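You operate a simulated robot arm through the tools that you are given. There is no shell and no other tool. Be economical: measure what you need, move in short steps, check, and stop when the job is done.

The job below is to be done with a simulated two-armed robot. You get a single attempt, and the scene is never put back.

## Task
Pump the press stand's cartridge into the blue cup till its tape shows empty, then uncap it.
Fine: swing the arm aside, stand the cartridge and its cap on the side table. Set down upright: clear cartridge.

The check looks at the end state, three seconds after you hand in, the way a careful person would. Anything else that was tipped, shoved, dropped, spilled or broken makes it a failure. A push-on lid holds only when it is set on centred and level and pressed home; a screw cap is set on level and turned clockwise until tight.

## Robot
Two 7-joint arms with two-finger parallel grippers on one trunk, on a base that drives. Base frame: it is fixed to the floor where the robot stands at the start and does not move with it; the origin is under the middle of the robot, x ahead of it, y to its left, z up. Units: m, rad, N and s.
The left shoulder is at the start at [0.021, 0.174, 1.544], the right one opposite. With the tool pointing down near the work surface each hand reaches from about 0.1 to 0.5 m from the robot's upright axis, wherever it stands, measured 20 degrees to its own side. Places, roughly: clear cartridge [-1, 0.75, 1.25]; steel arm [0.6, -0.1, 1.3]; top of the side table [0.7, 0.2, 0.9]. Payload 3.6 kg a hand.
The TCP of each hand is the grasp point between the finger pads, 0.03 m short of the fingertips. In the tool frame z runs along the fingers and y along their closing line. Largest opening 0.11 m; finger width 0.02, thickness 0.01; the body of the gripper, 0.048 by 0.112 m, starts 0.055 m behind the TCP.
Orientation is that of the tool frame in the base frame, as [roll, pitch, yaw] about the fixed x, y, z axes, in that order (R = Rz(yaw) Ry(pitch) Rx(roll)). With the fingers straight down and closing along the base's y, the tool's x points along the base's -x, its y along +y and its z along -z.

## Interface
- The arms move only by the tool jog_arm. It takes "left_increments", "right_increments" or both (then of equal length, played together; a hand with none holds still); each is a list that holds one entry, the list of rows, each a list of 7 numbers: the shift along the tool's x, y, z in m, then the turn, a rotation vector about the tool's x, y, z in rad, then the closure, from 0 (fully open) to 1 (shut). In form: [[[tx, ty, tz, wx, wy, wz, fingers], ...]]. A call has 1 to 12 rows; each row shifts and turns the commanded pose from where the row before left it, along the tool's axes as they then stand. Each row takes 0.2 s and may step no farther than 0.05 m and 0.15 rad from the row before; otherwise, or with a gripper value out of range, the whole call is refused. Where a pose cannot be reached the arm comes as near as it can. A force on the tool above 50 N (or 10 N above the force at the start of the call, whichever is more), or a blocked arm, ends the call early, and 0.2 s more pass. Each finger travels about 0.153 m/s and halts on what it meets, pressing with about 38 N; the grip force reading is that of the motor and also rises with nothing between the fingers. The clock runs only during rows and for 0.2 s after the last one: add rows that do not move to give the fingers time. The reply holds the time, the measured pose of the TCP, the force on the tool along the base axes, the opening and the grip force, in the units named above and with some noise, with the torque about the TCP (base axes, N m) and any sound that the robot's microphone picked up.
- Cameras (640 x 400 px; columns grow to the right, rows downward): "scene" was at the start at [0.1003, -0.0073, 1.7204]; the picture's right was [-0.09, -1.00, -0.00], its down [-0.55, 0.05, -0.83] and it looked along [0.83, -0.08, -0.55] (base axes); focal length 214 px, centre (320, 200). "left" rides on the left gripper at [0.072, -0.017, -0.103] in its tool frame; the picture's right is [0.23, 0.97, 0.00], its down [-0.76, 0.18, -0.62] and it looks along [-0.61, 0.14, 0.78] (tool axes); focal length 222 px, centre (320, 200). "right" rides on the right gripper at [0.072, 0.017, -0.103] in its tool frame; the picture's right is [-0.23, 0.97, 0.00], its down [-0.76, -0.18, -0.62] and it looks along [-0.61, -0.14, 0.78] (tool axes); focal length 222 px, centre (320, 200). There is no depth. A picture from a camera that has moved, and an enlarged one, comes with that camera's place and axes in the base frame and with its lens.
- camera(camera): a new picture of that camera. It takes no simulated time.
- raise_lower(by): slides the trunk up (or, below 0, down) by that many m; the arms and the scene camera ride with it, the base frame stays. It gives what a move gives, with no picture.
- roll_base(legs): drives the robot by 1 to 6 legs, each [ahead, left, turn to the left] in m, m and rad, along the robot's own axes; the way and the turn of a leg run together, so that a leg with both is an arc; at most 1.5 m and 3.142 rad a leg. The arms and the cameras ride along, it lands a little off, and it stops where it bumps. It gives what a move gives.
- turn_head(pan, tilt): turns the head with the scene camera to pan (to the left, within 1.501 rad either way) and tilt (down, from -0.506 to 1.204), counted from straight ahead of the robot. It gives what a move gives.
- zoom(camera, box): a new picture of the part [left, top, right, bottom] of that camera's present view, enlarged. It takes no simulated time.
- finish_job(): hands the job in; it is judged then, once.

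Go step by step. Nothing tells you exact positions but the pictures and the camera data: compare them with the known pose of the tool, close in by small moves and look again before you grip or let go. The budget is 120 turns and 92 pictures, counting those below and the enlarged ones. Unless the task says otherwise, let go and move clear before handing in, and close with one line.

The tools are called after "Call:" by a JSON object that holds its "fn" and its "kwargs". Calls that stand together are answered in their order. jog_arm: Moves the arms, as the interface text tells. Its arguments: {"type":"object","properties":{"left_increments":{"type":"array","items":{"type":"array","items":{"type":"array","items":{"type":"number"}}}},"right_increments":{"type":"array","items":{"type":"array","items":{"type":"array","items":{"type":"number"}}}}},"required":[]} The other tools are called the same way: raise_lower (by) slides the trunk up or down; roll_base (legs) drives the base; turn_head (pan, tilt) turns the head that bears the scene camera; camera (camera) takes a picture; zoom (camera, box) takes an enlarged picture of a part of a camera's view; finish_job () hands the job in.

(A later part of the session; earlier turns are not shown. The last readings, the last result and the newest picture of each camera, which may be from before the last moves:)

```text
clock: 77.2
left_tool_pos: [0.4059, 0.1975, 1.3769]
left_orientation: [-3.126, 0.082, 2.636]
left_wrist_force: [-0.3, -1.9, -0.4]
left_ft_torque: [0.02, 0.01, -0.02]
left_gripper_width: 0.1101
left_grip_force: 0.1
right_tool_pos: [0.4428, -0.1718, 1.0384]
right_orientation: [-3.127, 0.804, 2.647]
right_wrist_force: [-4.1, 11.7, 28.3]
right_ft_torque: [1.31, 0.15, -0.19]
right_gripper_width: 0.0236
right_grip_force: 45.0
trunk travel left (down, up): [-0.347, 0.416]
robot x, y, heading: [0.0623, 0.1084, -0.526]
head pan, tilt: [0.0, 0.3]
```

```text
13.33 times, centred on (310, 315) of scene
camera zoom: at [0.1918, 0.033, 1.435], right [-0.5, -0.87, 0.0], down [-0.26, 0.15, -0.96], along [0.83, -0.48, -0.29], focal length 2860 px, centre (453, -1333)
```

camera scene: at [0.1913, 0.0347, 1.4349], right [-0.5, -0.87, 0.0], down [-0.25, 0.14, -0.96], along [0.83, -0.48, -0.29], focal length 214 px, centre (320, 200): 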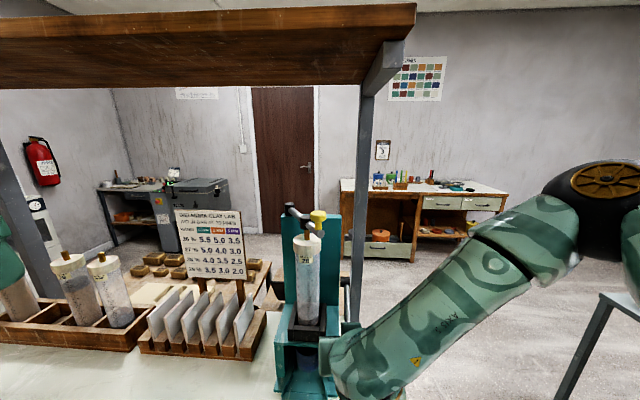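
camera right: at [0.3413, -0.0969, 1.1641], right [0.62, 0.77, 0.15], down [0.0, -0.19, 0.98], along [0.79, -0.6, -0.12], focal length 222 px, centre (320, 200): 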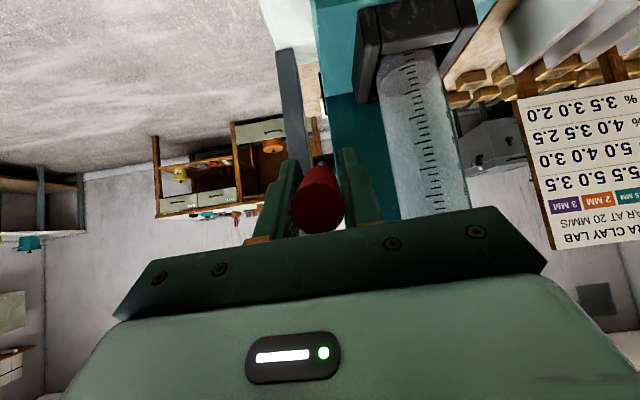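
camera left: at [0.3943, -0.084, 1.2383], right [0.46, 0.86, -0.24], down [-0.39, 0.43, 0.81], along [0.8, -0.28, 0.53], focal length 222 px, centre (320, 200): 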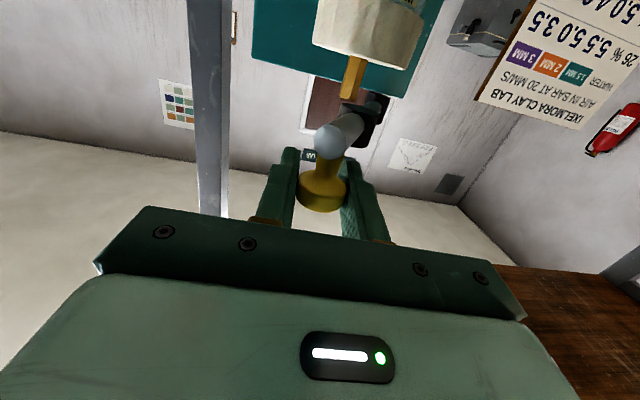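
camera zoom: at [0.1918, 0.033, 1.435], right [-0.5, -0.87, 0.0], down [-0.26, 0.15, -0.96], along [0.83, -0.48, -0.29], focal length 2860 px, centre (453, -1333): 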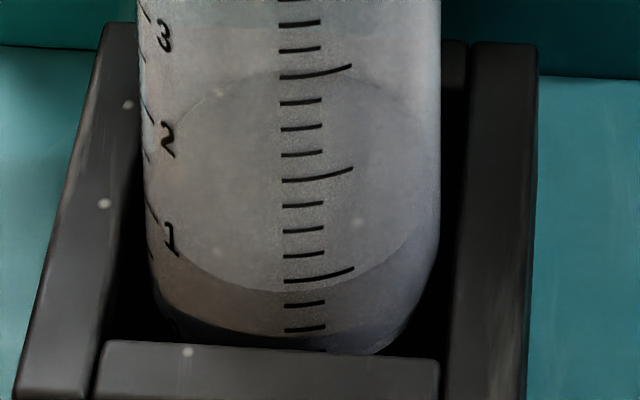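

The disc's edge has stayed at ~0.86 over the last strokes after starting near 1.25, so it may be bottomed out. I push the lever deeper to find its stop and compare.

Call:
{"fn": "jog_arm", "kwargs": {"right_increments": [[[0.003, 0, 0.0105, 0, 0, 0, 0.9], [0.002, 0, 0.0105, 0, 0, 0, 0.9], [0.001, 0, 0.011, 0, 0, 0, 0.9], [0, 0, 0, 0, 0, 0, 0.9]]]}}

Call:
{"fn": "zoom", "kwargs": {"camera": "scene", "box": [280, 280, 360, 340]}}

```text
clock: 77.5
left_tool_pos: [0.4056, 0.1962, 1.3759]
left_orientation: [-3.127, 0.082, 2.638]
left_wrist_force: [-1.0, 0.8, -0.2]
left_ft_torque: [0.01, -0.01, 0.02]
left_gripper_width: 0.11
left_grip_force: 0.0
right_tool_pos: [0.4424, -0.1722, 1.0378]
right_orientation: [-3.134, 0.809, 2.641]
right_wrist_force: [-13.5, 8.7, 20.7]
right_ft_torque: [0.86, -0.27, -1.03]
right_gripper_width: 0.023
right_grip_force: 44.7
trunk travel left (down, up): [-0.347, 0.416]
robot x, y, heading: [0.0629, 0.1055, -0.522]
head pan, tilt: [0.0, 0.3]
stopped in row 1 (right hand): the force on the tool passed its limit at 60 N (the readings are from after the stop); the commanded pose is now the measured one
```

```text
6.67 times, centred on (320, 310) of scene
camera zoom: at [0.1902, 0.0321, 1.4347], right [-0.5, -0.87, 0.0], down [-0.25, 0.15, -0.96], along [0.83, -0.48, -0.29], focal length 1430 px, centre (320, -533)
```

zoom: 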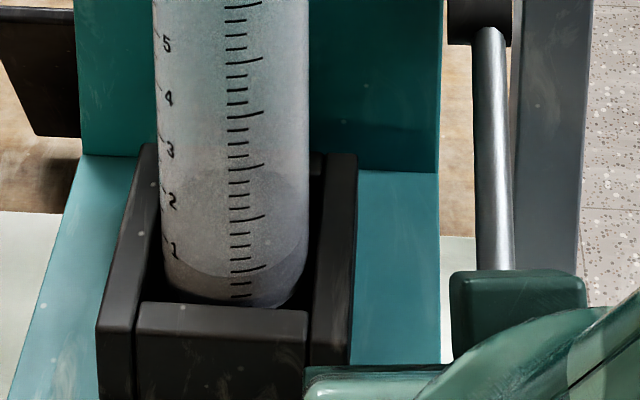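

Stroke is full to the stop. I make two more full strokes and check once more for any change.

Call:
{"fn": "jog_arm", "kwargs": {"right_increments": [[[-0.0193, 0, -0.0333, 0, 0, 0, 0.9], [-0.027, 0, -0.0275, 0, 0, 0, 0.9], [-0.028, 0, -0.016, 0, 0, 0, 0.9], [0.028, 0, 0.016, 0, 0, 0, 0.9], [0.027, 0, 0.0275, 0, 0, 0, 0.9], [0.0193, 0, 0.0333, 0, 0, 0, 0.9], [-0.0193, 0, -0.0333, 0, 0, 0, 0.9], [-0.027, 0, -0.0275, 0, 0, 0, 0.9], [-0.028, 0, -0.016, 0, 0, 0, 0.9], [0.028, 0, 0.016, 0, 0, 0, 0.9], [0.027, 0, 0.0275, 0, 0, 0, 0.9], [0.0193, 0, 0.0333, 0, 0, 0, 0.9]]]}}

Call:
{"fn": "zoom", "kwargs": {"camera": "scene", "box": [292, 300, 328, 330]}}

```text
clock: 80.1
left_tool_pos: [0.405, 0.1975, 1.3767]
left_orientation: [-3.125, 0.08, 2.634]
left_wrist_force: [-0.5, 1.0, 0.1]
left_ft_torque: [-0.03, 0.02, 0.04]
left_gripper_width: 0.11
left_grip_force: 0.0
right_tool_pos: [0.4435, -0.1727, 1.0394]
right_orientation: [-3.132, 0.812, 2.645]
right_wrist_force: [-2.9, 9.7, 27.5]
right_ft_torque: [1.53, 0.88, -0.1]
right_gripper_width: 0.0232
right_grip_force: 44.9
trunk travel left (down, up): [-0.347, 0.416]
robot x, y, heading: [0.0575, 0.1058, -0.521]
head pan, tilt: [0.0, 0.3]
```

```text
13.33 times, centred on (310, 315) of scene
camera zoom: at [0.1907, 0.0332, 1.4353], right [-0.5, -0.87, 0.0], down [-0.25, 0.14, -0.96], along [0.83, -0.48, -0.29], focal length 2860 px, centre (453, -1333)
```

zoom: 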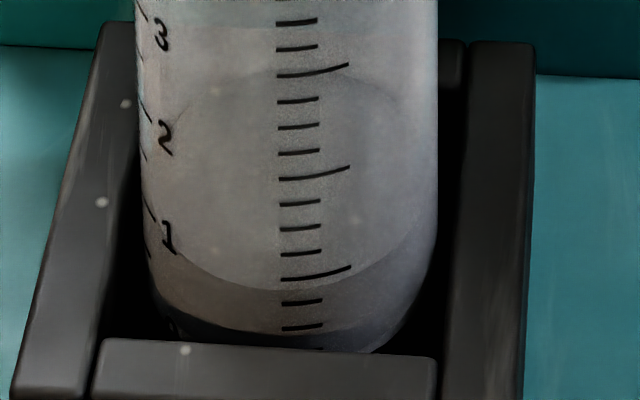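

The reading is unchanged after repeated full strokes, so the cartridge is pumped out. I let the lever return to the top, release it, and raise the right hand back and clear.

Call:
{"fn": "jog_arm", "kwargs": {"right_increments": [[[-0.0193, 0, -0.0333, 0, 0, 0, 0.9], [-0.027, 0, -0.0275, 0, 0, 0, 0.9], [-0.026, 0, -0.014, 0, 0, 0, 0.9], [0, 0, 0, 0, 0, 0, 0.6], [0, 0, 0, 0, 0, 0, 0.4], [-0.018, 0, -0.026, 0, 0, 0, 0.4], [-0.018, -0.01, -0.026, 0, 0, 0, 0.4], [-0.018, -0.01, -0.026, 0, 0, 0, 0.3], [-0.018, 0, -0.026, 0, 0, 0, 0.3], [-0.018, 0, -0.018, 0, 0, 0, 0.3], [0, 0, 0, 0, 0, 0, 0.3]]]}}

Call:
{"fn": "camera", "kwargs": {"camera": "scene"}}

```text
clock: 82.5
left_tool_pos: [0.4085, 0.1933, 1.3758]
left_orientation: [-3.125, 0.076, 2.634]
left_wrist_force: [-0.4, 0.4, 0.0]
left_ft_torque: [-0.02, 0.04, -0.02]
left_gripper_width: 0.1098
left_grip_force: 0.1
right_tool_pos: [0.4094, -0.1766, 1.2895]
right_orientation: [-3.129, 0.804, 2.646]
right_wrist_force: [0.4, 0.5, 0.5]
right_ft_torque: [0.04, -0.01, 0.0]
right_gripper_width: 0.0771
right_grip_force: 0.0
trunk travel left (down, up): [-0.347, 0.416]
robot x, y, heading: [0.0622, 0.1031, -0.517]
head pan, tilt: [0.0, 0.3]
```

```text
31 pictures are left
camera scene: at [0.1945, 0.0299, 1.4343], right [-0.5, -0.87, 0.0], down [-0.26, 0.15, -0.96], along [0.83, -0.48, -0.3], focal length 214 px, centre (320, 200)
```

scene: 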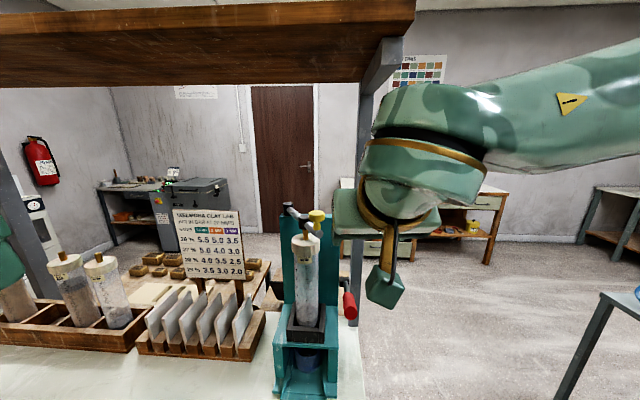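

Right hand is clear. I pitch it flatter, slide left in front of the knob, and look before advancing.

Call:
{"fn": "jog_arm", "kwargs": {"right_increments": [[[0, 0, 0, 0, -0.15, 0, 0.2], [0, 0, 0, 0, -0.15, 0, 0.2], [-0.0134, 0.025, -0.0068, 0, 0, 0, 0.2], [0, 0.025, 0, 0, 0, 0, 0.2], [0, 0.024, 0, 0, 0, 0, 0.2], [0, 0, 0, 0, 0, 0, 0.2]]]}}

Call:
{"fn": "camera", "kwargs": {"camera": "right"}}

```text
clock: 83.9
left_tool_pos: [0.4099, 0.1938, 1.3757]
left_orientation: [-3.128, 0.077, 2.633]
left_wrist_force: [-0.1, 0.5, 0.2]
left_ft_torque: [-0.02, -0.01, 0.0]
left_gripper_width: 0.11
left_grip_force: 0.1
right_tool_pos: [0.4475, -0.1123, 1.3051]
right_orientation: [-3.123, 1.102, 2.652]
right_wrist_force: [0.3, -0.3, 0.1]
right_ft_torque: [0.04, -0.01, 0.03]
right_gripper_width: 0.0878
right_grip_force: 0.0
trunk travel left (down, up): [-0.347, 0.416]
robot x, y, heading: [0.0574, 0.1078, -0.524]
head pan, tilt: [0.0, 0.3]
```

```text
30 pictures are left
camera right: at [0.3471, -0.0371, 1.2861], right [0.56, 0.8, 0.19], down [-0.27, -0.05, 0.96], along [0.78, -0.59, 0.19], focal length 222 px, centre (320, 200)
```

right: 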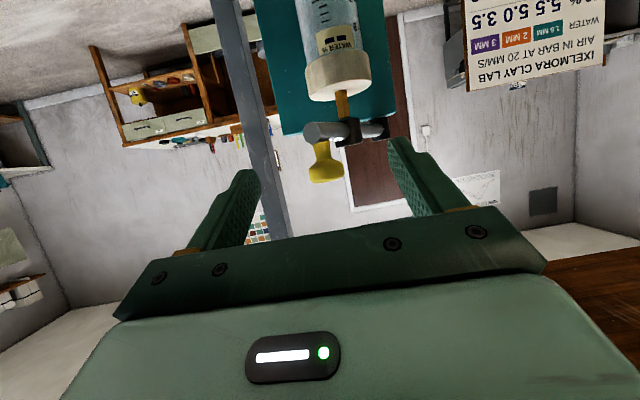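

The knob is centred in line, 5 cm ahead. I advance and grip it.

Call:
{"fn": "jog_arm", "kwargs": {"right_increments": [[[-0.008, 0, 0.0155, 0, 0, 0, 0.2], [-0.008, 0.001, 0.0155, 0, 0, 0, 0.2], [-0.0078, 0, 0.0155, 0, 0, 0, 0.2], [0, 0, 0, 0, 0, 0, 0.5], [0, 0, 0, 0, 0, 0, 0.9], [0, 0, 0, 0, 0, 0, 0.9], [0, 0, 0, 0, 0, 0, 0.9]]]}}

```text
clock: 85.5
left_tool_pos: [0.4105, 0.1937, 1.376]
left_orientation: [-3.126, 0.076, 2.634]
left_wrist_force: [-0.7, 0.5, 0.4]
left_ft_torque: [0.0, 0.02, -0.02]
left_gripper_width: 0.1101
left_grip_force: 0.0
right_tool_pos: [0.4934, -0.1369, 1.3023]
right_orientation: [-3.119, 1.104, 2.657]
right_wrist_force: [0.8, -0.2, 0.4]
right_ft_torque: [-0.13, -0.1, 0.01]
right_gripper_width: 0.027
right_grip_force: 45.4
trunk travel left (down, up): [-0.347, 0.416]
robot x, y, heading: [0.0605, 0.1023, -0.525]
head pan, tilt: [0.0, 0.3]
```

Gripped. I swing the arm back toward the left, moving the left hand farther out of the way at the same time.

Call:
{"fn": "jog_arm", "kwargs": {"left_increments": [[[0, 0.02, 0, 0, 0, 0, 0], [0, 0.02, 0, 0, 0, 0, 0], [0, 0.02, 0, 0, 0, 0, 0], [0, 0.02, 0, 0, 0, 0, 0], [0, 0, 0, 0, 0, 0, 0], [0, 0, 0, 0, 0, 0, 0], [0, 0, 0, 0, 0, 0, 0], [0, 0, 0, 0, 0, 0, 0]]], "right_increments": [[[0.0038, 0.018, -0.0075, 0, 0, 0, 0.9], [0.0026, 0.0188, -0.0052, 0, 0, 0, 0.9], [0.0014, 0.0197, -0.0028, 0, 0, 0, 0.9], [0.0001, 0.0199, -0.0003, 0, 0, 0, 0.9], [-0.0011, 0.0198, 0.0022, 0, 0, 0, 0.9], [-0.0024, 0.0189, 0.0046, 0, 0, 0, 0.9], [-0.0036, 0.0183, 0.0071, 0, 0, 0, 0.9], [0, 0, 0, 0, 0, 0, 0.9]]]}}

Call:
{"fn": "camera", "kwargs": {"camera": "scene"}}

```text
clock: 87.3
left_tool_pos: [0.4174, 0.2232, 1.338]
left_orientation: [-3.127, 0.077, 2.636]
left_wrist_force: [0.0, -0.1, 0.5]
left_ft_torque: [0.02, -0.03, -0.02]
left_gripper_width: 0.1102
left_grip_force: 0.1
left hand out of reach, approached as far as the arm can: row 1, 2, 3, 4
right_tool_pos: [0.5559, -0.0164, 1.3024]
right_orientation: [-3.119, 1.103, 2.66]
right_wrist_force: [-0.5, 2.6, -3.3]
right_ft_torque: [0.09, 0.04, 0.0]
right_gripper_width: 0.027
right_grip_force: 44.6
trunk travel left (down, up): [-0.347, 0.416]
robot x, y, heading: [0.0613, 0.1028, -0.528]
head pan, tilt: [0.0, 0.3]
```

```text
29 pictures are left
camera scene: at [0.1943, 0.0305, 1.4343], right [-0.5, -0.87, 0.0], down [-0.26, 0.15, -0.96], along [0.83, -0.48, -0.3], focal length 214 px, centre (320, 200)
```

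scene: 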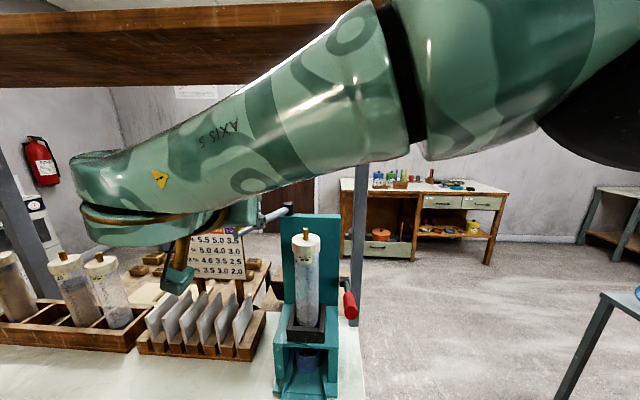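

Swinging nicely. I finish the swing, release, back off and return to the right.

Call:
{"fn": "jog_arm", "kwargs": {"right_increments": [[[-0.0048, 0.0169, 0.0094, 0, 0, 0, 0.9], [-0.0057, 0.0151, 0.0111, 0, 0, 0, 0.9], [0, 0, 0, 0, 0, 0, 0.6], [0, 0, 0, 0, 0, 0, 0.2], [0, 0, 0, 0, 0, 0, 0.2], [0.009, 0, -0.018, 0, 0, 0, 0.2], [0.009, 0, -0.018, 0, 0, 0, 0.2], [0.009, -0.01, -0.025, 0, 0, 0, 0.2], [0, -0.04, -0.01, 0, 0, 0, 0.2], [0, -0.04, 0, 0, 0, 0, 0.2], [0, -0.04, 0, 0, 0, 0, 0.2], [0, -0.04, 0, 0, 0, 0, 0.2]]]}}

Call:
{"fn": "camera", "kwargs": {"camera": "scene"}}

Call:
{"fn": "camera", "kwargs": {"camera": "right"}}

```text
clock: 89.9
left_tool_pos: [0.4154, 0.2214, 1.3395]
left_orientation: [-3.128, 0.077, 2.635]
left_wrist_force: [-1.0, 0.3, 0.0]
left_ft_torque: [0.0, 0.01, -0.03]
left_gripper_width: 0.1104
left_grip_force: 0.0
right_tool_pos: [0.4434, -0.1154, 1.3094]
right_orientation: [-3.123, 1.104, 2.654]
right_wrist_force: [-0.1, 0.5, -0.3]
right_ft_torque: [0.01, 0.04, 0.01]
right_gripper_width: 0.0879
right_grip_force: 0.1
trunk travel left (down, up): [-0.347, 0.416]
robot x, y, heading: [0.0641, 0.109, -0.523]
head pan, tilt: [0.0, 0.3]
```

```text
28 pictures are left
camera scene: at [0.1936, 0.0283, 1.4343], right [-0.5, -0.87, 0.0], down [-0.26, 0.15, -0.96], along [0.83, -0.48, -0.3], focal length 214 px, centre (320, 200)
```

scene: 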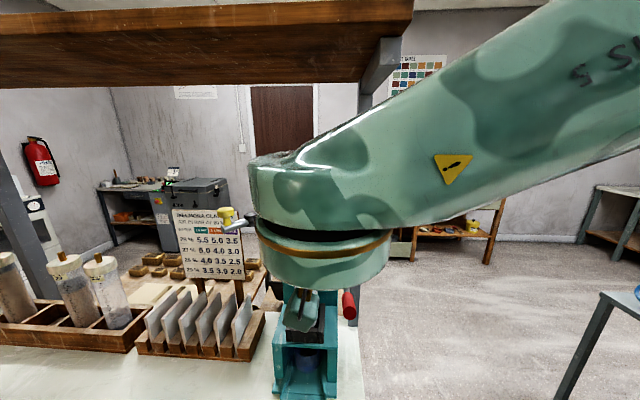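

```text
27 pictures are left
camera right: at [0.3416, -0.0402, 1.2904], right [0.56, 0.8, 0.19], down [-0.27, -0.05, 0.96], along [0.78, -0.59, 0.19], focal length 222 px, centre (320, 200)
```

right: 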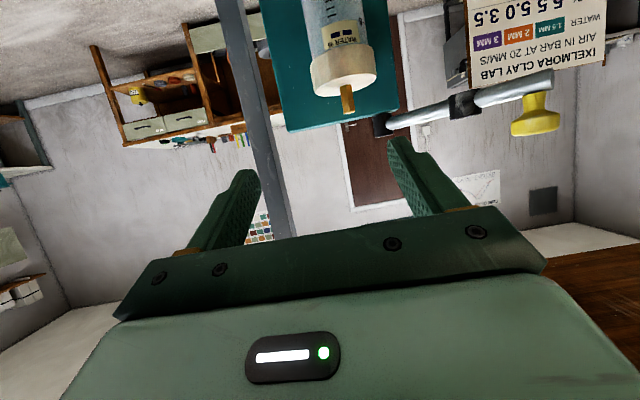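

The arm is clear of the cartridge. I'll grip the cartridge body with the right hand (z≈1.13), so the left can unscrew the cap; first shift left a little and descend in front of it.

Call:
{"fn": "jog_arm", "kwargs": {"right_increments": [[[0, 0.015, 0, 0, 0, 0, 0.2], [0.0268, 0.015, 0.0135, 0, 0, 0, 0.2], [0.0268, 0, 0.0135, 0, 0, 0, 0.2], [0.0268, 0, 0.0135, 0, 0, 0, 0.2], [0.0268, 0, 0.0135, 0, 0, 0, 0.2], [0.0268, 0, 0.0135, 0, 0, 0, 0.2], [0.0268, 0, 0.0135, 0, 0, 0, 0.2], [0, 0, 0, 0, 0, 0, 0.2]]]}}

Call:
{"fn": "camera", "kwargs": {"camera": "right"}}

```text
clock: 91.7
left_tool_pos: [0.4169, 0.2226, 1.3372]
left_orientation: [-3.126, 0.076, 2.637]
left_wrist_force: [-0.6, -0.1, 0.6]
left_ft_torque: [0.03, 0.03, -0.02]
left_gripper_width: 0.1102
left_grip_force: 0.1
right_tool_pos: [0.456, -0.0892, 1.1322]
right_orientation: [-3.122, 1.103, 2.654]
right_wrist_force: [-0.3, 0.2, 0.0]
right_ft_torque: [-0.01, 0.02, 0.0]
right_gripper_width: 0.0879
right_grip_force: 0.0
trunk travel left (down, up): [-0.347, 0.416]
robot x, y, heading: [0.062, 0.1038, -0.522]
head pan, tilt: [0.0, 0.3]
```

```text
26 pictures are left
camera right: at [0.3555, -0.0124, 1.1131], right [0.56, 0.8, 0.19], down [-0.27, -0.04, 0.96], along [0.78, -0.59, 0.19], focal length 222 px, centre (320, 200)
```

right: 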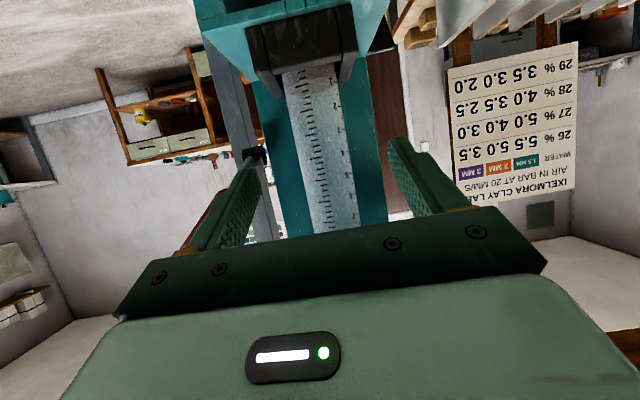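

The cartridge is centred between the fingers and the lever handle is outside the right finger. I advance around the body and grip.

Call:
{"fn": "jog_arm", "kwargs": {"right_increments": [[[-0.009, 0, 0.0178, 0, 0, 0, 0.2], [-0.009, 0, 0.0178, 0, 0, 0, 0.2], [-0.009, 0, 0.0178, 0, 0, 0, 0.2], [-0.009, 0, 0.0178, 0, 0, 0, 0.2], [-0.0075, 0, 0.015, 0, 0, 0, 0.2], [0, 0, 0, 0, 0, 0, 0.2], [0, 0, 0, 0, 0, 0, 0.5], [0, 0, 0, 0, 0, 0, 0.7], [0, 0, 0, 0, 0, 0, 0.8], [0, 0, 0, 0, 0, 0, 0.8]]]}}

Call:
{"fn": "camera", "kwargs": {"camera": "right"}}

```text
clock: 93.9
left_tool_pos: [0.4168, 0.2219, 1.3386]
left_orientation: [-3.125, 0.077, 2.635]
left_wrist_force: [0.2, -0.5, -0.6]
left_ft_torque: [0.0, 0.0, -0.01]
left_gripper_width: 0.1098
left_grip_force: 0.1
right_tool_pos: [0.5422, -0.1378, 1.1334]
right_orientation: [-3.122, 1.101, 2.655]
right_wrist_force: [0.7, -0.8, 2.0]
right_ft_torque: [-0.01, -0.1, -0.03]
right_gripper_width: 0.0487
right_grip_force: 38.4
trunk travel left (down, up): [-0.347, 0.416]
robot x, y, heading: [0.0601, 0.1053, -0.525]
head pan, tilt: [0.0, 0.3]
```

```text
25 pictures are left
camera right: at [0.4413, -0.0613, 1.1139], right [0.56, 0.8, 0.19], down [-0.27, -0.04, 0.96], along [0.78, -0.59, 0.19], focal length 222 px, centre (320, 200)
```

right: 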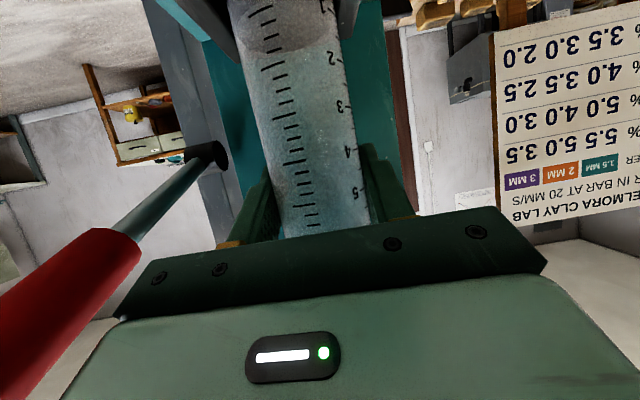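

Firm grip at 4.9 cm. I lift the cartridge straight up out of the socket.

Call:
{"fn": "jog_arm", "kwargs": {"right_increments": [[[-0.0134, 0, -0.0068, 0, 0, 0, 0.8], [-0.0179, 0, -0.009, 0, 0, 0, 0.8], [-0.0179, 0, -0.009, 0, 0, 0, 0.8], [-0.0179, 0, -0.009, 0, 0, 0, 0.8], [-0.0179, 0, -0.009, 0, 0, 0, 0.8], [-0.009, 0, -0.0045, 0, 0, 0, 0.8], [0, 0, 0, 0, 0, 0, 0.8]]]}}

Call:
{"fn": "camera", "kwargs": {"camera": "scene"}}

```text
clock: 95.5
left_tool_pos: [0.4179, 0.2228, 1.3374]
left_orientation: [-3.126, 0.078, 2.636]
left_wrist_force: [-1.0, 0.6, 0.6]
left_ft_torque: [-0.01, -0.01, -0.02]
left_gripper_width: 0.1097
left_grip_force: 0.2
right_tool_pos: [0.5417, -0.1346, 1.2378]
right_orientation: [-3.121, 1.103, 2.655]
right_wrist_force: [0.2, -0.4, -1.6]
right_ft_torque: [-0.05, -0.01, -0.01]
right_gripper_width: 0.0486
right_grip_force: 38.0
trunk travel left (down, up): [-0.347, 0.416]
robot x, y, heading: [0.0557, 0.1049, -0.527]
head pan, tilt: [0.0, 0.3]
```

```text
24 pictures are left
camera scene: at [0.1947, 0.0299, 1.4342], right [-0.5, -0.87, 0.0], down [-0.26, 0.15, -0.96], along [0.83, -0.48, -0.3], focal length 214 px, centre (320, 200)
```

scene: 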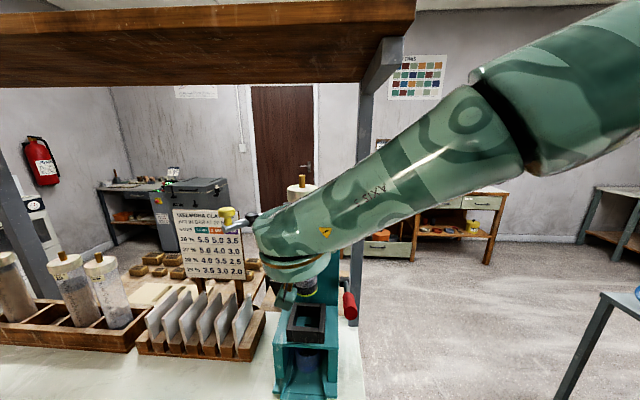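

The cartridge is free of the socket. I roll back 0.2 m so both hands can work in front of the shelf.

Call:
{"fn": "roll_base", "kwargs": {"legs": [[-0.2, 0, 0]]}}

Call:
{"fn": "jog_arm", "kwargs": {"right_increments": [[[0.0135, 0, -0.0268, 0, 0, 0, 0.8], [0.02, 0, -0.005, 0, 0, 0, 0.8], [0.0179, 0, 0.009, 0, 0, 0, 0.8], [0.0179, 0, 0.009, 0, 0, 0, 0.8], [0.0179, 0, 0.009, 0, 0, 0, 0.8], [0, 0, 0, 0, 0, 0, 0.8]]]}}

Call:
{"fn": "turn_head", "kwargs": {"pan": 0.0, "tilt": 0.5}}

Call:
{"fn": "camera", "kwargs": {"camera": "scene"}}

Call:
{"fn": "camera", "kwargs": {"camera": "left"}}

```text
clock: 97.1
left_tool_pos: [0.2414, 0.3232, 1.3392]
left_orientation: [-3.127, 0.077, 2.635]
left_wrist_force: [0.6, -0.3, -0.5]
left_ft_torque: [-0.01, -0.02, -0.02]
left_gripper_width: 0.1099
left_grip_force: 0.1
right_tool_pos: [0.3657, -0.0351, 1.2368]
right_orientation: [-3.12, 1.103, 2.654]
right_wrist_force: [0.6, 0.5, -1.5]
right_ft_torque: [0.02, 0.0, -0.02]
right_gripper_width: 0.0488
right_grip_force: 38.0
trunk travel left (down, up): [-0.347, 0.416]
robot x, y, heading: [-0.113, 0.2079, -0.525]
head pan, tilt: [0.0, 0.3]
```

```text
clock: 98.5
left_tool_pos: [0.2412, 0.3231, 1.3378]
left_orientation: [-3.126, 0.077, 2.635]
left_wrist_force: [-0.5, -0.1, -0.4]
left_ft_torque: [-0.02, -0.01, 0.0]
left_gripper_width: 0.11
left_grip_force: 0.1
right_tool_pos: [0.3284, -0.0145, 1.1637]
right_orientation: [-3.12, 1.102, 2.653]
right_wrist_force: [0.0, 0.5, -1.4]
right_ft_torque: [-0.03, -0.01, 0.03]
right_gripper_width: 0.0488
right_grip_force: 37.6
trunk travel left (down, up): [-0.347, 0.416]
robot x, y, heading: [-0.1141, 0.2048, -0.527]
head pan, tilt: [0.0, 0.3]
```

```text
clock: 99.2
left_tool_pos: [0.2433, 0.3229, 1.3379]
left_orientation: [-3.125, 0.079, 2.634]
left_wrist_force: [-1.2, -0.4, -1.1]
left_ft_torque: [0.0, 0.0, 0.0]
left_gripper_width: 0.1102
left_grip_force: 0.1
right_tool_pos: [0.3297, -0.0146, 1.1622]
right_orientation: [-3.121, 1.103, 2.653]
right_wrist_force: [0.1, -0.1, -1.5]
right_ft_torque: [-0.03, 0.01, 0.03]
right_gripper_width: 0.0487
right_grip_force: 38.0
trunk travel left (down, up): [-0.347, 0.416]
robot x, y, heading: [-0.1129, 0.2033, -0.525]
head pan, tilt: [0.0, 0.499]
```

```text
23 pictures are left
camera scene: at [0.0174, 0.1316, 1.4159], right [-0.5, -0.87, 0.0], down [-0.41, 0.24, -0.88], along [0.76, -0.44, -0.48], focal length 214 px, centre (320, 200)
```

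scene: 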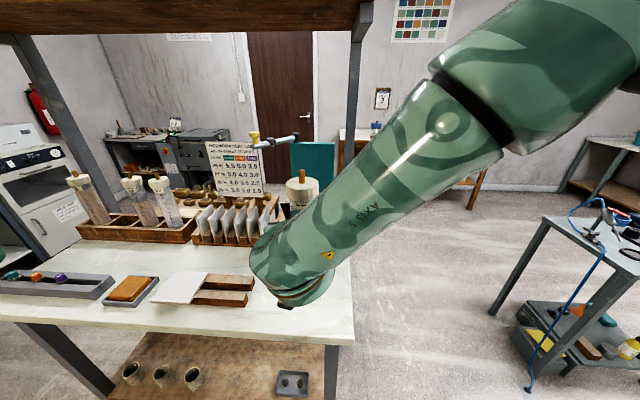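

```text
22 pictures are left
camera left: at [0.1667, 0.3487, 1.4355], right [0.28, 0.96, -0.03], down [0.71, -0.18, 0.68], along [0.64, -0.21, -0.74], focal length 222 px, centre (320, 200)
```

left: 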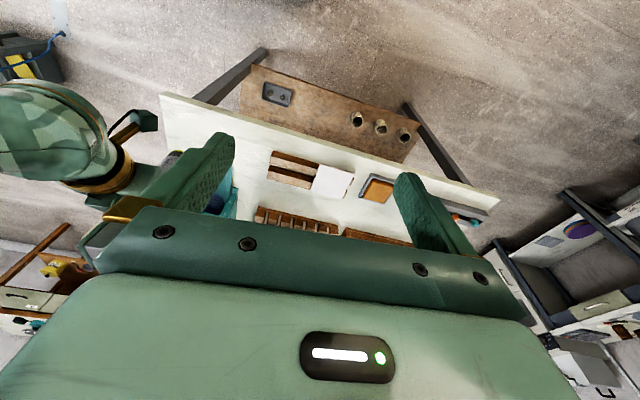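

The cartridge hangs upright in the right hand with cap mid near (0.330,−0.016,1.24), out in front of the shelf. I bring the left hand, fingers down, over the cap.

Call:
{"fn": "jog_arm", "kwargs": {"left_increments": [[[0, 0, -0.025, 0, 0.078, 0, 0], [-0.045, -0.015, 0, 0, 0, 0, 0], [-0.045, -0.015, 0, 0, 0, 0, 0], [-0.045, -0.015, 0, 0, 0, 0, 0], [-0.045, -0.015, 0, 0, 0, 0, 0], [-0.013, -0.038, 0, 0, 0, 0, 0], [-0.013, -0.038, 0, 0, 0, 0, 0], [-0.013, -0.038, 0, 0, 0, 0, 0], [-0.013, -0.038, 0, 0, 0, 0, 0], [-0.013, -0.038, 0, 0, 0, 0, 0], [0, 0, 0, 0, 0, 0, 0]]]}}

Call:
{"fn": "camera", "kwargs": {"camera": "left"}}

```text
clock: 101.6
left_tool_pos: [0.2862, 0.0127, 1.3458]
left_orientation: [-3.125, -0.001, 2.634]
left_wrist_force: [-0.1, -0.1, -1.2]
left_ft_torque: [-0.04, 0.03, -0.02]
left_gripper_width: 0.1099
left_grip_force: 0.0
left hand out of reach, approached as far as the arm can: row 1, 4, 5
right_tool_pos: [0.3299, -0.0146, 1.1632]
right_orientation: [-3.119, 1.104, 2.653]
right_wrist_force: [0.7, 0.5, -2.0]
right_ft_torque: [-0.01, -0.03, 0.0]
right_gripper_width: 0.0488
right_grip_force: 38.3
trunk travel left (down, up): [-0.347, 0.416]
robot x, y, heading: [-0.1138, 0.2072, -0.523]
head pan, tilt: [0.0, 0.499]
```

```text
21 pictures are left
camera left: at [0.217, 0.0359, 1.4494], right [0.28, 0.96, -0.02], down [0.76, -0.21, 0.62], along [0.59, -0.18, -0.79], focal length 222 px, centre (320, 200)
```

left: 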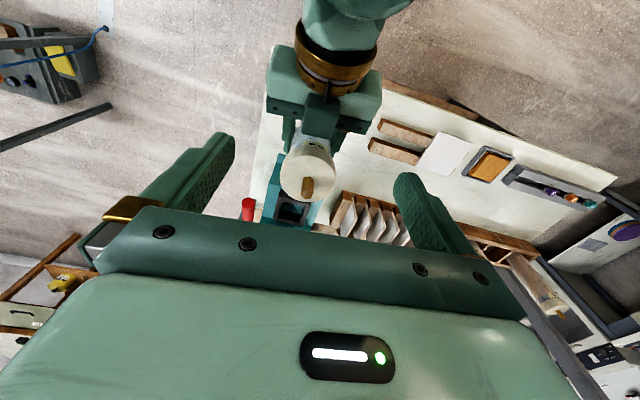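

The cap is right in line, 5.4 cm ahead. I move over it and pre-rotate the hand clockwise to leave room for unscrewing.

Call:
{"fn": "jog_arm", "kwargs": {"left_increments": [[[-0.027, 0, 0, 0, 0, 0, 0], [-0.0272, 0, 0, 0, 0, 0, 0], [0, 0, 0, 0, 0, 0.15, 0.1], [0, 0, 0, 0, 0, 0.15, 0.2], [0, 0, 0, 0, 0, 0.15, 0.2], [0, 0, 0, 0, 0, 0.15, 0.2], [0, 0, 0, 0, 0, 0.15, 0.2], [0, 0, 0, 0, 0, 0.15, 0.2], [0, 0, 0, 0, 0, 0.15, 0.2], [0, 0, 0, 0, 0, 0, 0.2]]]}}

Call:
{"fn": "camera", "kwargs": {"camera": "left"}}

```text
clock: 103.8
left_tool_pos: [0.2881, 0.037, 1.2923]
left_orientation: [-3.126, 0.0, 2.379]
left_wrist_force: [-0.7, -0.5, 0.0]
left_ft_torque: [0.0, 0.02, -0.01]
left_gripper_width: 0.088
left_grip_force: 0.0
left hand out of reach, approached as far as the arm can: row 2, 3, 4, 5, 6, 7, 8, 9
right_tool_pos: [0.3294, -0.0154, 1.1623]
right_orientation: [-3.122, 1.103, 2.651]
right_wrist_force: [0.1, 0.6, -3.1]
right_ft_torque: [0.01, 0.0, 0.01]
right_gripper_width: 0.0489
right_grip_force: 38.3
trunk travel left (down, up): [-0.347, 0.416]
robot x, y, heading: [-0.1164, 0.205, -0.523]
head pan, tilt: [0.0, 0.499]
```

```text
20 pictures are left
camera left: at [0.2254, 0.0756, 1.3951], right [0.51, 0.86, -0.02], down [0.68, -0.39, 0.62], along [0.53, -0.33, -0.78], focal length 222 px, centre (320, 200)
```

left: 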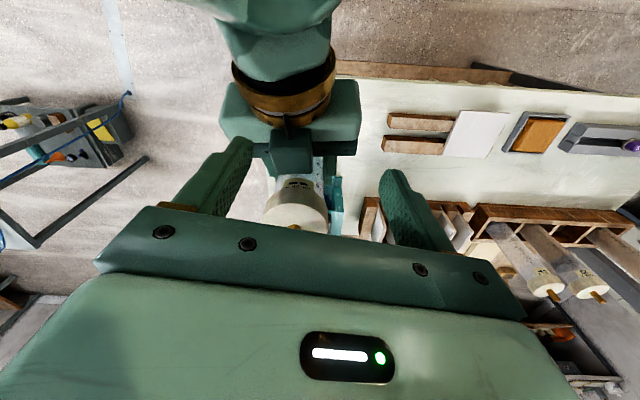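

The left arm is at its reach limit this high. I raise the trunk and lower the right hand with the cartridge nearer to me, where both arms reach better.

Call:
{"fn": "raise_lower", "kwargs": {"by": 0.16}}

Call:
{"fn": "jog_arm", "kwargs": {"right_increments": [[[0.0261, 0, 0.0038, 0, 0, 0, 0.8], [0.0261, 0, 0.0038, 0, 0, 0, 0.8], [0.0261, 0, 0.0038, 0, 0, 0, 0.8], [0.0261, 0, 0.0038, 0, 0, 0, 0.8], [0.0261, 0, 0.0038, 0, 0, 0, 0.8], [0.0261, 0, 0.0038, 0, 0, 0, 0.8], [0, 0, 0, 0, 0, 0, 0.8]]]}}

Call:
{"fn": "camera", "kwargs": {"camera": "scene"}}

```text
clock: 105.7
left_tool_pos: [0.2798, 0.0403, 1.4604]
left_orientation: [-3.129, 0.022, 2.38]
left_wrist_force: [0.2, 0.3, 0.1]
left_ft_torque: [-0.03, -0.04, 0.02]
left_gripper_width: 0.0879
left_grip_force: 0.1
right_tool_pos: [0.3274, -0.0141, 1.3225]
right_orientation: [-3.122, 1.102, 2.652]
right_wrist_force: [0.2, 0.0, -0.8]
right_ft_torque: [0.04, 0.02, -0.03]
right_gripper_width: 0.0489
right_grip_force: 38.0
trunk travel left (down, up): [-0.507, 0.256]
robot x, y, heading: [-0.1137, 0.206, -0.523]
head pan, tilt: [0.0, 0.499]
```

```text
clock: 107.3
left_tool_pos: [0.2787, 0.0401, 1.461]
left_orientation: [-3.129, 0.023, 2.38]
left_wrist_force: [-0.5, -0.3, -1.2]
left_ft_torque: [0.0, 0.01, -0.02]
left_gripper_width: 0.0881
left_grip_force: 0.0
right_tool_pos: [0.2841, 0.0086, 1.1726]
right_orientation: [-3.12, 1.103, 2.654]
right_wrist_force: [-0.3, -1.2, -1.1]
right_ft_torque: [0.03, -0.01, -0.02]
right_gripper_width: 0.0489
right_grip_force: 37.5
trunk travel left (down, up): [-0.507, 0.256]
robot x, y, heading: [-0.115, 0.2095, -0.526]
head pan, tilt: [0.0, 0.499]
```

```text
19 pictures are left
camera scene: at [-0.0163, 0.1509, 1.5773], right [-0.5, -0.87, 0.0], down [-0.41, 0.24, -0.88], along [0.76, -0.44, -0.48], focal length 214 px, centre (320, 200)
```

scene: 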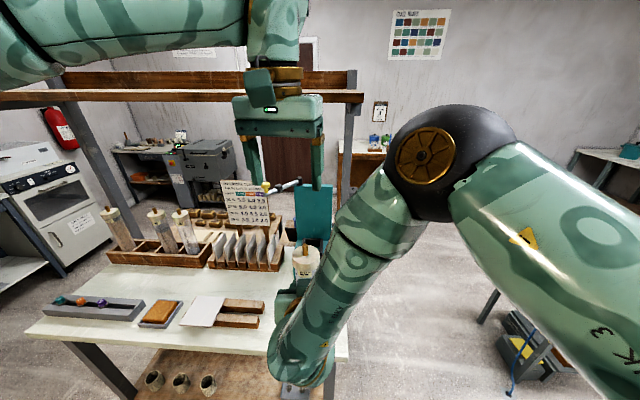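

Both arms have room now. I centre the left hand over the cap, pre-rotate it clockwise, and lower part of the way.

Call:
{"fn": "jog_arm", "kwargs": {"left_increments": [[[-0.0275, -0.0173, 0, 0, 0.022, 0, 0.2], [0, 0, 0.02, 0, 0, 0.14, 0.2], [0, 0, 0.02, 0, 0, 0.14, 0.2], [0, 0, 0.02, 0, 0, 0.14, 0.2], [0, 0, 0.02, 0, 0, 0.14, 0.2], [0, 0, 0.02, 0, 0, 0.14, 0.2], [0, 0, 0.02, 0, 0, 0.14, 0.2], [0, 0, 0, 0, 0, 0.14, 0.2], [0, 0, 0, 0, 0, 0, 0.2]]]}}

Call:
{"fn": "camera", "kwargs": {"camera": "left"}}

```text
clock: 109.3
left_tool_pos: [0.2795, 0.0414, 1.4592]
left_orientation: [-3.13, 0.021, 2.38]
left_wrist_force: [0.1, -0.1, -0.1]
left_ft_torque: [-0.01, 0.04, 0.02]
left_gripper_width: 0.0879
left_grip_force: 0.1
left hand out of reach, approached as far as the arm can: row 1, 2, 3, 4, 5, 6, 7, 8
right_tool_pos: [0.2849, 0.0079, 1.1723]
right_orientation: [-3.122, 1.104, 2.653]
right_wrist_force: [-0.7, -1.1, -0.9]
right_ft_torque: [0.0, 0.01, -0.01]
right_gripper_width: 0.0488
right_grip_force: 38.4
trunk travel left (down, up): [-0.507, 0.256]
robot x, y, heading: [-0.1171, 0.2055, -0.522]
head pan, tilt: [0.0, 0.499]
```

```text
18 pictures are left
camera left: at [0.216, 0.0811, 1.562], right [0.51, 0.86, -0.02], down [0.67, -0.38, 0.64], along [0.54, -0.33, -0.77], focal length 222 px, centre (320, 200)
```

left: 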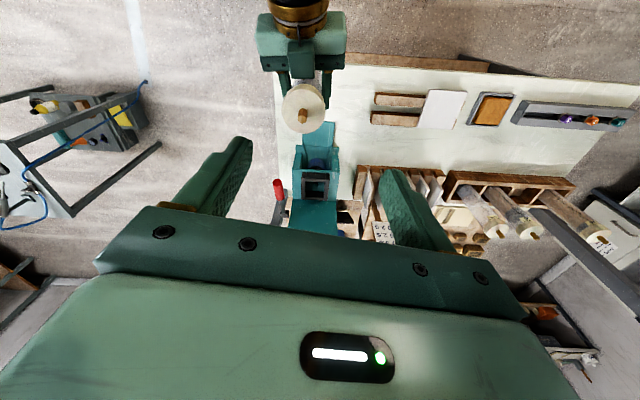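

The left wrist can't turn further clockwise; counter-clockwise (the loosening direction) should be open. I turn it back and go on.

Call:
{"fn": "jog_arm", "kwargs": {"left_increments": [[[0, 0, 0, 0, 0, -0.12, 0.2], [0, 0, 0, 0, 0, -0.12, 0.2], [-0.0165, -0.024, 0, 0, 0.02, 0, 0.2], [0, 0, 0.03, 0, 0, 0, 0.2], [0, 0, 0.03, 0, 0, 0, 0.2], [0, 0, 0.03, 0, 0, 0, 0.2], [0, 0, 0.03, 0, 0, 0, 0.2], [0, 0, 0, 0, 0, 0, 0.2]]]}}

Call:
{"fn": "camera", "kwargs": {"camera": "left"}}

```text
clock: 111.1
left_tool_pos: [0.2805, 0.0102, 1.3409]
left_orientation: [-3.127, -0.004, 2.62]
left_wrist_force: [-0.5, -0.1, 0.5]
left_ft_torque: [0.02, -0.02, 0.0]
left_gripper_width: 0.0879
left_grip_force: 0.1
right_tool_pos: [0.283, 0.008, 1.1732]
right_orientation: [-3.123, 1.103, 2.654]
right_wrist_force: [-0.4, 0.2, -1.5]
right_ft_torque: [0.04, 0.02, -0.01]
right_gripper_width: 0.0489
right_grip_force: 38.2
trunk travel left (down, up): [-0.507, 0.256]
robot x, y, heading: [-0.1166, 0.2079, -0.523]
head pan, tilt: [0.0, 0.499]
```

```text
17 pictures are left
camera left: at [0.2119, 0.0322, 1.4434], right [0.29, 0.96, -0.02], down [0.75, -0.22, 0.62], along [0.59, -0.19, -0.79], focal length 222 px, centre (320, 200)
```

left: 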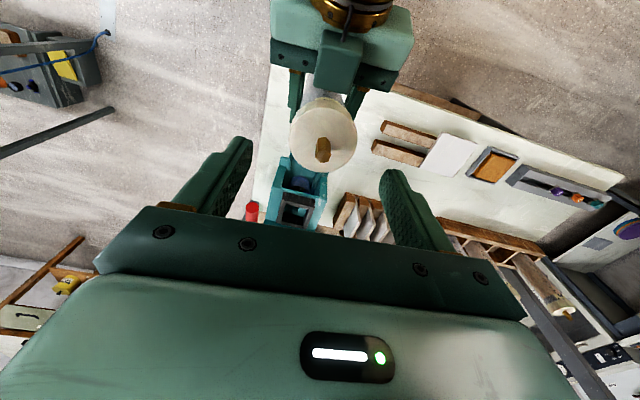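

The cap is almost exactly below. I descend around it and grip.

Call:
{"fn": "jog_arm", "kwargs": {"left_increments": [[[-0.004, 0.0015, 0.02, 0, 0, 0, 0.2], [0, 0, 0.022, 0, 0, 0, 0.2], [0, 0, 0.022, 0, 0, 0, 0.2], [0, 0, 0.022, 0, 0, 0, 0.2], [0, 0, 0, 0, 0, 0, 0.2], [0, 0, 0, 0, 0, 0, 0.5], [0, 0, 0, 0, 0, 0, 0.8], [0, 0, 0, 0, 0, 0, 0.8]]]}}

Call:
{"fn": "camera", "kwargs": {"camera": "scene"}}

```text
clock: 112.9
left_tool_pos: [0.2837, 0.0084, 1.2529]
left_orientation: [-3.126, -0.002, 2.624]
left_wrist_force: [9.8, 12.1, -0.7]
left_ft_torque: [0.38, -0.23, -0.02]
left_gripper_width: 0.0561
left_grip_force: 38.2
right_tool_pos: [0.2834, 0.0075, 1.173]
right_orientation: [-3.121, 1.102, 2.651]
right_wrist_force: [-9.7, -12.4, -0.8]
right_ft_torque: [0.64, -0.57, -0.02]
right_gripper_width: 0.0489
right_grip_force: 38.0
trunk travel left (down, up): [-0.507, 0.256]
robot x, y, heading: [-0.1128, 0.2028, -0.522]
head pan, tilt: [0.0, 0.499]
```

```text
16 pictures are left
camera scene: at [-0.0161, 0.1507, 1.5772], right [-0.5, -0.87, 0.0], down [-0.42, 0.24, -0.88], along [0.76, -0.44, -0.48], focal length 214 px, centre (320, 200)
```

scene: 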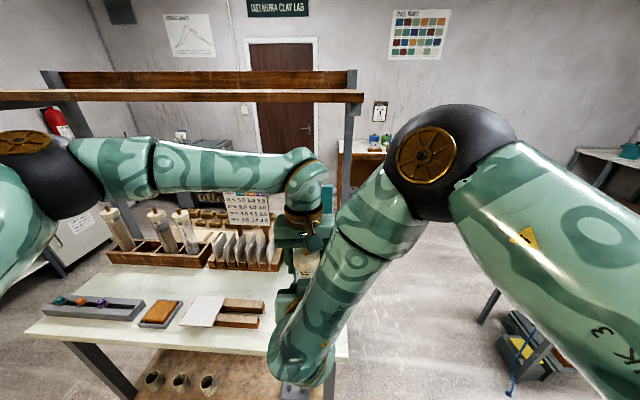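

Cap gripped (5.6 cm). I twist it counter-clockwise and watch the torque.

Call:
{"fn": "jog_arm", "kwargs": {"left_increments": [[[0, 0.0015, 0, 0, 0, -0.1, 0.85], [0, 0, 0, 0, 0, -0.12, 0.85], [0, 0, 0, 0, 0, -0.12, 0.85], [0, 0, 0, 0, 0, -0.12, 0.85], [0, 0, 0, 0, 0, 0, 0.85]]]}}

```text
clock: 114.1
left_tool_pos: [0.2841, 0.0096, 1.2528]
left_orientation: [-3.13, -0.009, 3.084]
left_wrist_force: [9.1, 8.6, -9.5]
left_ft_torque: [0.16, -0.17, -0.02]
left_gripper_width: 0.0558
left_grip_force: 38.1
right_tool_pos: [0.2841, 0.007, 1.1723]
right_orientation: [-3.121, 1.107, 2.65]
right_wrist_force: [-8.9, -8.6, 7.2]
right_ft_torque: [0.52, -0.58, 0.04]
right_gripper_width: 0.0488
right_grip_force: 38.6
trunk travel left (down, up): [-0.507, 0.256]
robot x, y, heading: [-0.1165, 0.2077, -0.528]
head pan, tilt: [0.0, 0.499]
```

It turns almost freely with no slip torque. I keep unscrewing.

Call:
{"fn": "jog_arm", "kwargs": {"left_increments": [[[0, 0, 0, 0, 0, -0.14, 0.85], [0, 0, 0, 0, 0, -0.14, 0.85], [0, 0, 0, 0, 0, -0.14, 0.85], [0, 0, 0, 0, 0, -0.14, 0.85], [0, 0, 0, 0, 0, -0.14, 0.85], [0, 0, 0, 0, 0, -0.14, 0.85], [0, 0, 0, 0, 0, 0, 0.85]]]}}

Call:
{"fn": "zoom", "kwargs": {"camera": "scene", "box": [250, 190, 350, 320]}}

```text
clock: 115.3
left_tool_pos: [0.2891, 0.0107, 1.2522]
left_orientation: [-3.135, -0.007, -2.525]
left_wrist_force: [3.9, 6.8, 1.3]
left_ft_torque: [-0.21, -0.13, -1.18]
left_gripper_width: 0.055
left_grip_force: 38.2
right_tool_pos: [0.2804, 0.0045, 1.1718]
right_orientation: [-3.115, 1.101, 2.647]
right_wrist_force: [-3.6, -6.2, -1.9]
right_ft_torque: [0.67, -0.19, 1.17]
right_gripper_width: 0.0498
right_grip_force: 37.9
trunk travel left (down, up): [-0.507, 0.256]
robot x, y, heading: [-0.1113, 0.2028, -0.522]
head pan, tilt: [0.0, 0.499]
stopped in row 6 (left hand): the force on the tool passed its limit at 56 N (the readings are from after the stop); the commanded pose is now the measured one
```

```text
3.08 times, centred on (300, 255) of scene
camera zoom: at [-0.016, 0.1506, 1.5772], right [-0.5, -0.87, 0.0], down [-0.42, 0.24, -0.88], along [0.76, -0.44, -0.48], focal length 660 px, centre (382, 31)
```

zoom: 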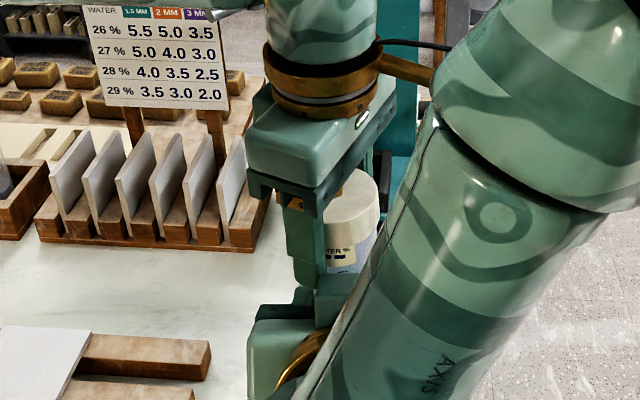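

My left wrist camera met the right forearm after ~65° of turn. I open, turn back, and regrip for another bite.

Call:
{"fn": "jog_arm", "kwargs": {"left_increments": [[[0, 0, 0, 0, 0, 0.06, 0.5], [0, 0, 0, 0, 0, 0, 0.2], [0, 0, 0, 0, 0, 0.14, 0.2], [0, 0, 0, 0, 0, 0.14, 0.2], [0, 0, 0, 0, 0, 0.14, 0.2], [0, 0, 0, 0, 0, 0.14, 0.2], [0, 0, 0, 0, 0, 0.14, 0.2], [0, 0, 0, 0, 0, 0.14, 0.2], [0, 0, 0, 0, 0, 0.14, 0.2], [0, 0, 0, 0, 0, 0.1, 0.2], [0, 0, 0, 0, 0, 0, 0.2]]]}}

Call:
{"fn": "camera", "kwargs": {"camera": "left"}}

```text
clock: 117.7
left_tool_pos: [0.2881, 0.012, 1.2535]
left_orientation: [-3.131, 0.003, 2.62]
left_wrist_force: [-0.2, -0.1, -0.7]
left_ft_torque: [-0.02, 0.01, -0.01]
left_gripper_width: 0.0879
left_grip_force: 0.0
right_tool_pos: [0.2828, 0.0047, 1.1715]
right_orientation: [-3.117, 1.101, 2.644]
right_wrist_force: [0.0, -0.5, -1.8]
right_ft_torque: [-0.01, 0.02, 0.03]
right_gripper_width: 0.0487
right_grip_force: 37.7
trunk travel left (down, up): [-0.507, 0.256]
robot x, y, heading: [-0.1167, 0.2028, -0.517]
head pan, tilt: [0.0, 0.499]
```

```text
14 pictures are left
camera left: at [0.2191, 0.034, 1.3563], right [0.29, 0.96, -0.01], down [0.75, -0.22, 0.62], along [0.59, -0.19, -0.78], focal length 222 px, centre (320, 200)
```

left: 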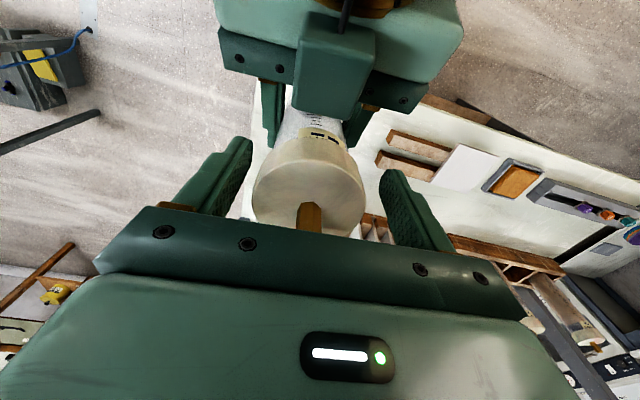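

Cap still seated. I recentre a few millimetres, grip, and twist again.

Call:
{"fn": "jog_arm", "kwargs": {"left_increments": [[[0, -0.004, 0, 0, 0, 0.1, 0.2], [0, 0, 0, 0, 0, 0, 0.6], [0, 0, 0, 0, 0, 0, 0.85], [0, 0, 0, 0, 0, 0, 0.85], [0, 0, 0, 0, 0, -0.14, 0.85], [0, 0, 0, 0, 0, -0.14, 0.85], [0, 0, 0, 0, 0, -0.14, 0.85], [0, 0, 0, 0, 0, -0.14, 0.85], [0, 0, 0, 0, 0, -0.14, 0.85], [0, 0, 0, 0, 0, -0.14, 0.85], [0, 0, 0, 0, 0, -0.14, 0.85], [0, 0, 0, 0, 0, 0, 0.85]]]}}

```text
clock: 120.3
left_tool_pos: [0.2848, 0.0072, 1.2524]
left_orientation: [-3.133, -0.008, -2.781]
left_wrist_force: [-18.0, 2.5, 10.5]
left_ft_torque: [0.57, 0.48, -0.08]
left_gripper_width: 0.0547
left_grip_force: 38.1
right_tool_pos: [0.2816, 0.0035, 1.172]
right_orientation: [-3.118, 1.1, 2.642]
right_wrist_force: [18.1, -1.7, -12.1]
right_ft_torque: [-0.37, 0.99, -0.03]
right_gripper_width: 0.049
right_grip_force: 38.3
trunk travel left (down, up): [-0.507, 0.256]
robot x, y, heading: [-0.1166, 0.2089, -0.523]
head pan, tilt: [0.0, 0.499]
```

The cap now pushes up on the left hand, so the thread is lifting it. I give it 2 mm upward, then another bite.

Call:
{"fn": "jog_arm", "kwargs": {"left_increments": [[[0, 0, -0.002, 0, 0, 0, 0.85], [0, 0, 0, 0, 0, 0, 0.5], [0, 0, 0, 0, 0, 0, 0.2], [0, 0, 0, 0, 0, 0.14, 0.2], [0, 0, 0, 0, 0, 0.14, 0.2], [0, 0, 0, 0, 0, 0.14, 0.2], [0, 0, 0, 0, 0, 0.14, 0.2], [0, 0, 0, 0, 0, 0.14, 0.2], [0, 0, 0, 0, 0, 0.14, 0.2], [0, 0, 0, 0, 0, 0.14, 0.2], [0, 0, 0, 0, 0, 0, 0.2]]]}}

Call:
{"fn": "jog_arm", "kwargs": {"left_increments": [[[0, 0, 0, 0, 0, 0, 0.6], [0, 0, 0, 0, 0, 0, 0.85], [0, 0, 0, 0, 0, 0, 0.85], [0, 0, 0, 0, 0, -0.14, 0.85], [0, 0, 0, 0, 0, -0.14, 0.85], [0, 0, 0, 0, 0, -0.14, 0.85], [0, 0, -0.001, 0, 0, -0.14, 0.85], [0, 0, 0, 0, 0, -0.14, 0.85], [0, 0, 0, 0, 0, -0.14, 0.85], [0, 0, -0.001, 0, 0, -0.14, 0.85], [0, 0, 0, 0, 0, 0, 0.85]]]}}

Call:
{"fn": "zoom", "kwargs": {"camera": "scene", "box": [260, 200, 350, 310]}}

```text
clock: 122.7
left_tool_pos: [0.2862, 0.0074, 1.256]
left_orientation: [-3.131, 0.004, 2.521]
left_wrist_force: [0.1, 0.3, -0.3]
left_ft_torque: [0.05, 0.01, 0.02]
left_gripper_width: 0.0881
left_grip_force: 0.1
right_tool_pos: [0.2825, 0.0052, 1.1707]
right_orientation: [-3.117, 1.102, 2.645]
right_wrist_force: [0.5, -0.4, -2.4]
right_ft_torque: [-0.01, 0.0, -0.02]
right_gripper_width: 0.049
right_grip_force: 38.3
trunk travel left (down, up): [-0.507, 0.256]
robot x, y, heading: [-0.1128, 0.2035, -0.524]
head pan, tilt: [0.0, 0.499]
```

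```text
clock: 125.1
left_tool_pos: [0.286, 0.0078, 1.256]
left_orientation: [-3.135, -0.004, -2.779]
left_wrist_force: [-8.3, 0.6, -0.8]
left_ft_torque: [0.29, 0.07, -0.03]
left_gripper_width: 0.0536
left_grip_force: 38.1
right_tool_pos: [0.2816, 0.0047, 1.1723]
right_orientation: [-3.119, 1.103, 2.638]
right_wrist_force: [9.6, -0.5, -0.9]
right_ft_torque: [-0.27, 0.64, -0.01]
right_gripper_width: 0.0489
right_grip_force: 38.1
trunk travel left (down, up): [-0.507, 0.256]
robot x, y, heading: [-0.1142, 0.2073, -0.525]
head pan, tilt: [0.0, 0.499]
```

```text
3.64 times, centred on (305, 255) of scene
camera zoom: at [-0.016, 0.1506, 1.5772], right [-0.5, -0.87, 0.0], down [-0.42, 0.24, -0.88], along [0.76, -0.44, -0.48], focal length 780 px, centre (374, 0)
```

zoom: 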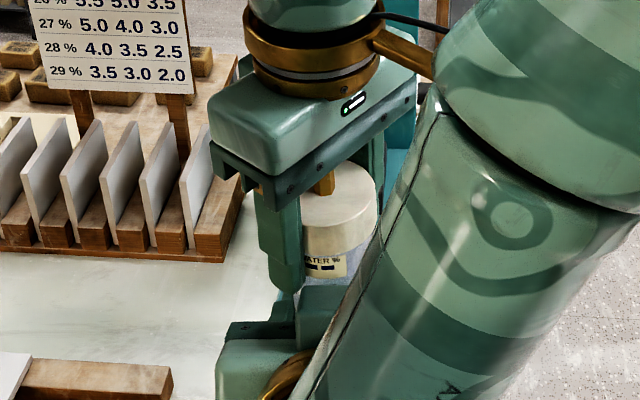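

About half a turn in total so far, forces are neutral. I test with a gentle 1 cm pull up.

Call:
{"fn": "jog_arm", "kwargs": {"left_increments": [[[0, 0, -0.003, 0, 0, 0, 0.85], [0, 0, -0.004, 0, 0, 0, 0.85], [0, 0, -0.004, 0, 0, 0, 0.85], [0, 0, 0, 0, 0, 0, 0.85]]]}}

```text
clock: 126.1
left_tool_pos: [0.2849, 0.0077, 1.2679]
left_orientation: [-3.136, -0.008, -2.782]
left_wrist_force: [-2.6, -3.3, -36.0]
left_ft_torque: [0.41, -0.12, 0.04]
left_gripper_width: 0.0536
left_grip_force: 38.6
right_tool_pos: [0.2844, 0.0044, 1.1712]
right_orientation: [-3.121, 1.105, 2.642]
right_wrist_force: [2.8, 3.1, 33.8]
right_ft_torque: [-0.59, 0.35, 0.01]
right_gripper_width: 0.0489
right_grip_force: 38.2
trunk travel left (down, up): [-0.507, 0.256]
robot x, y, heading: [-0.1171, 0.204, -0.524]
head pan, tilt: [0.0, 0.499]
```

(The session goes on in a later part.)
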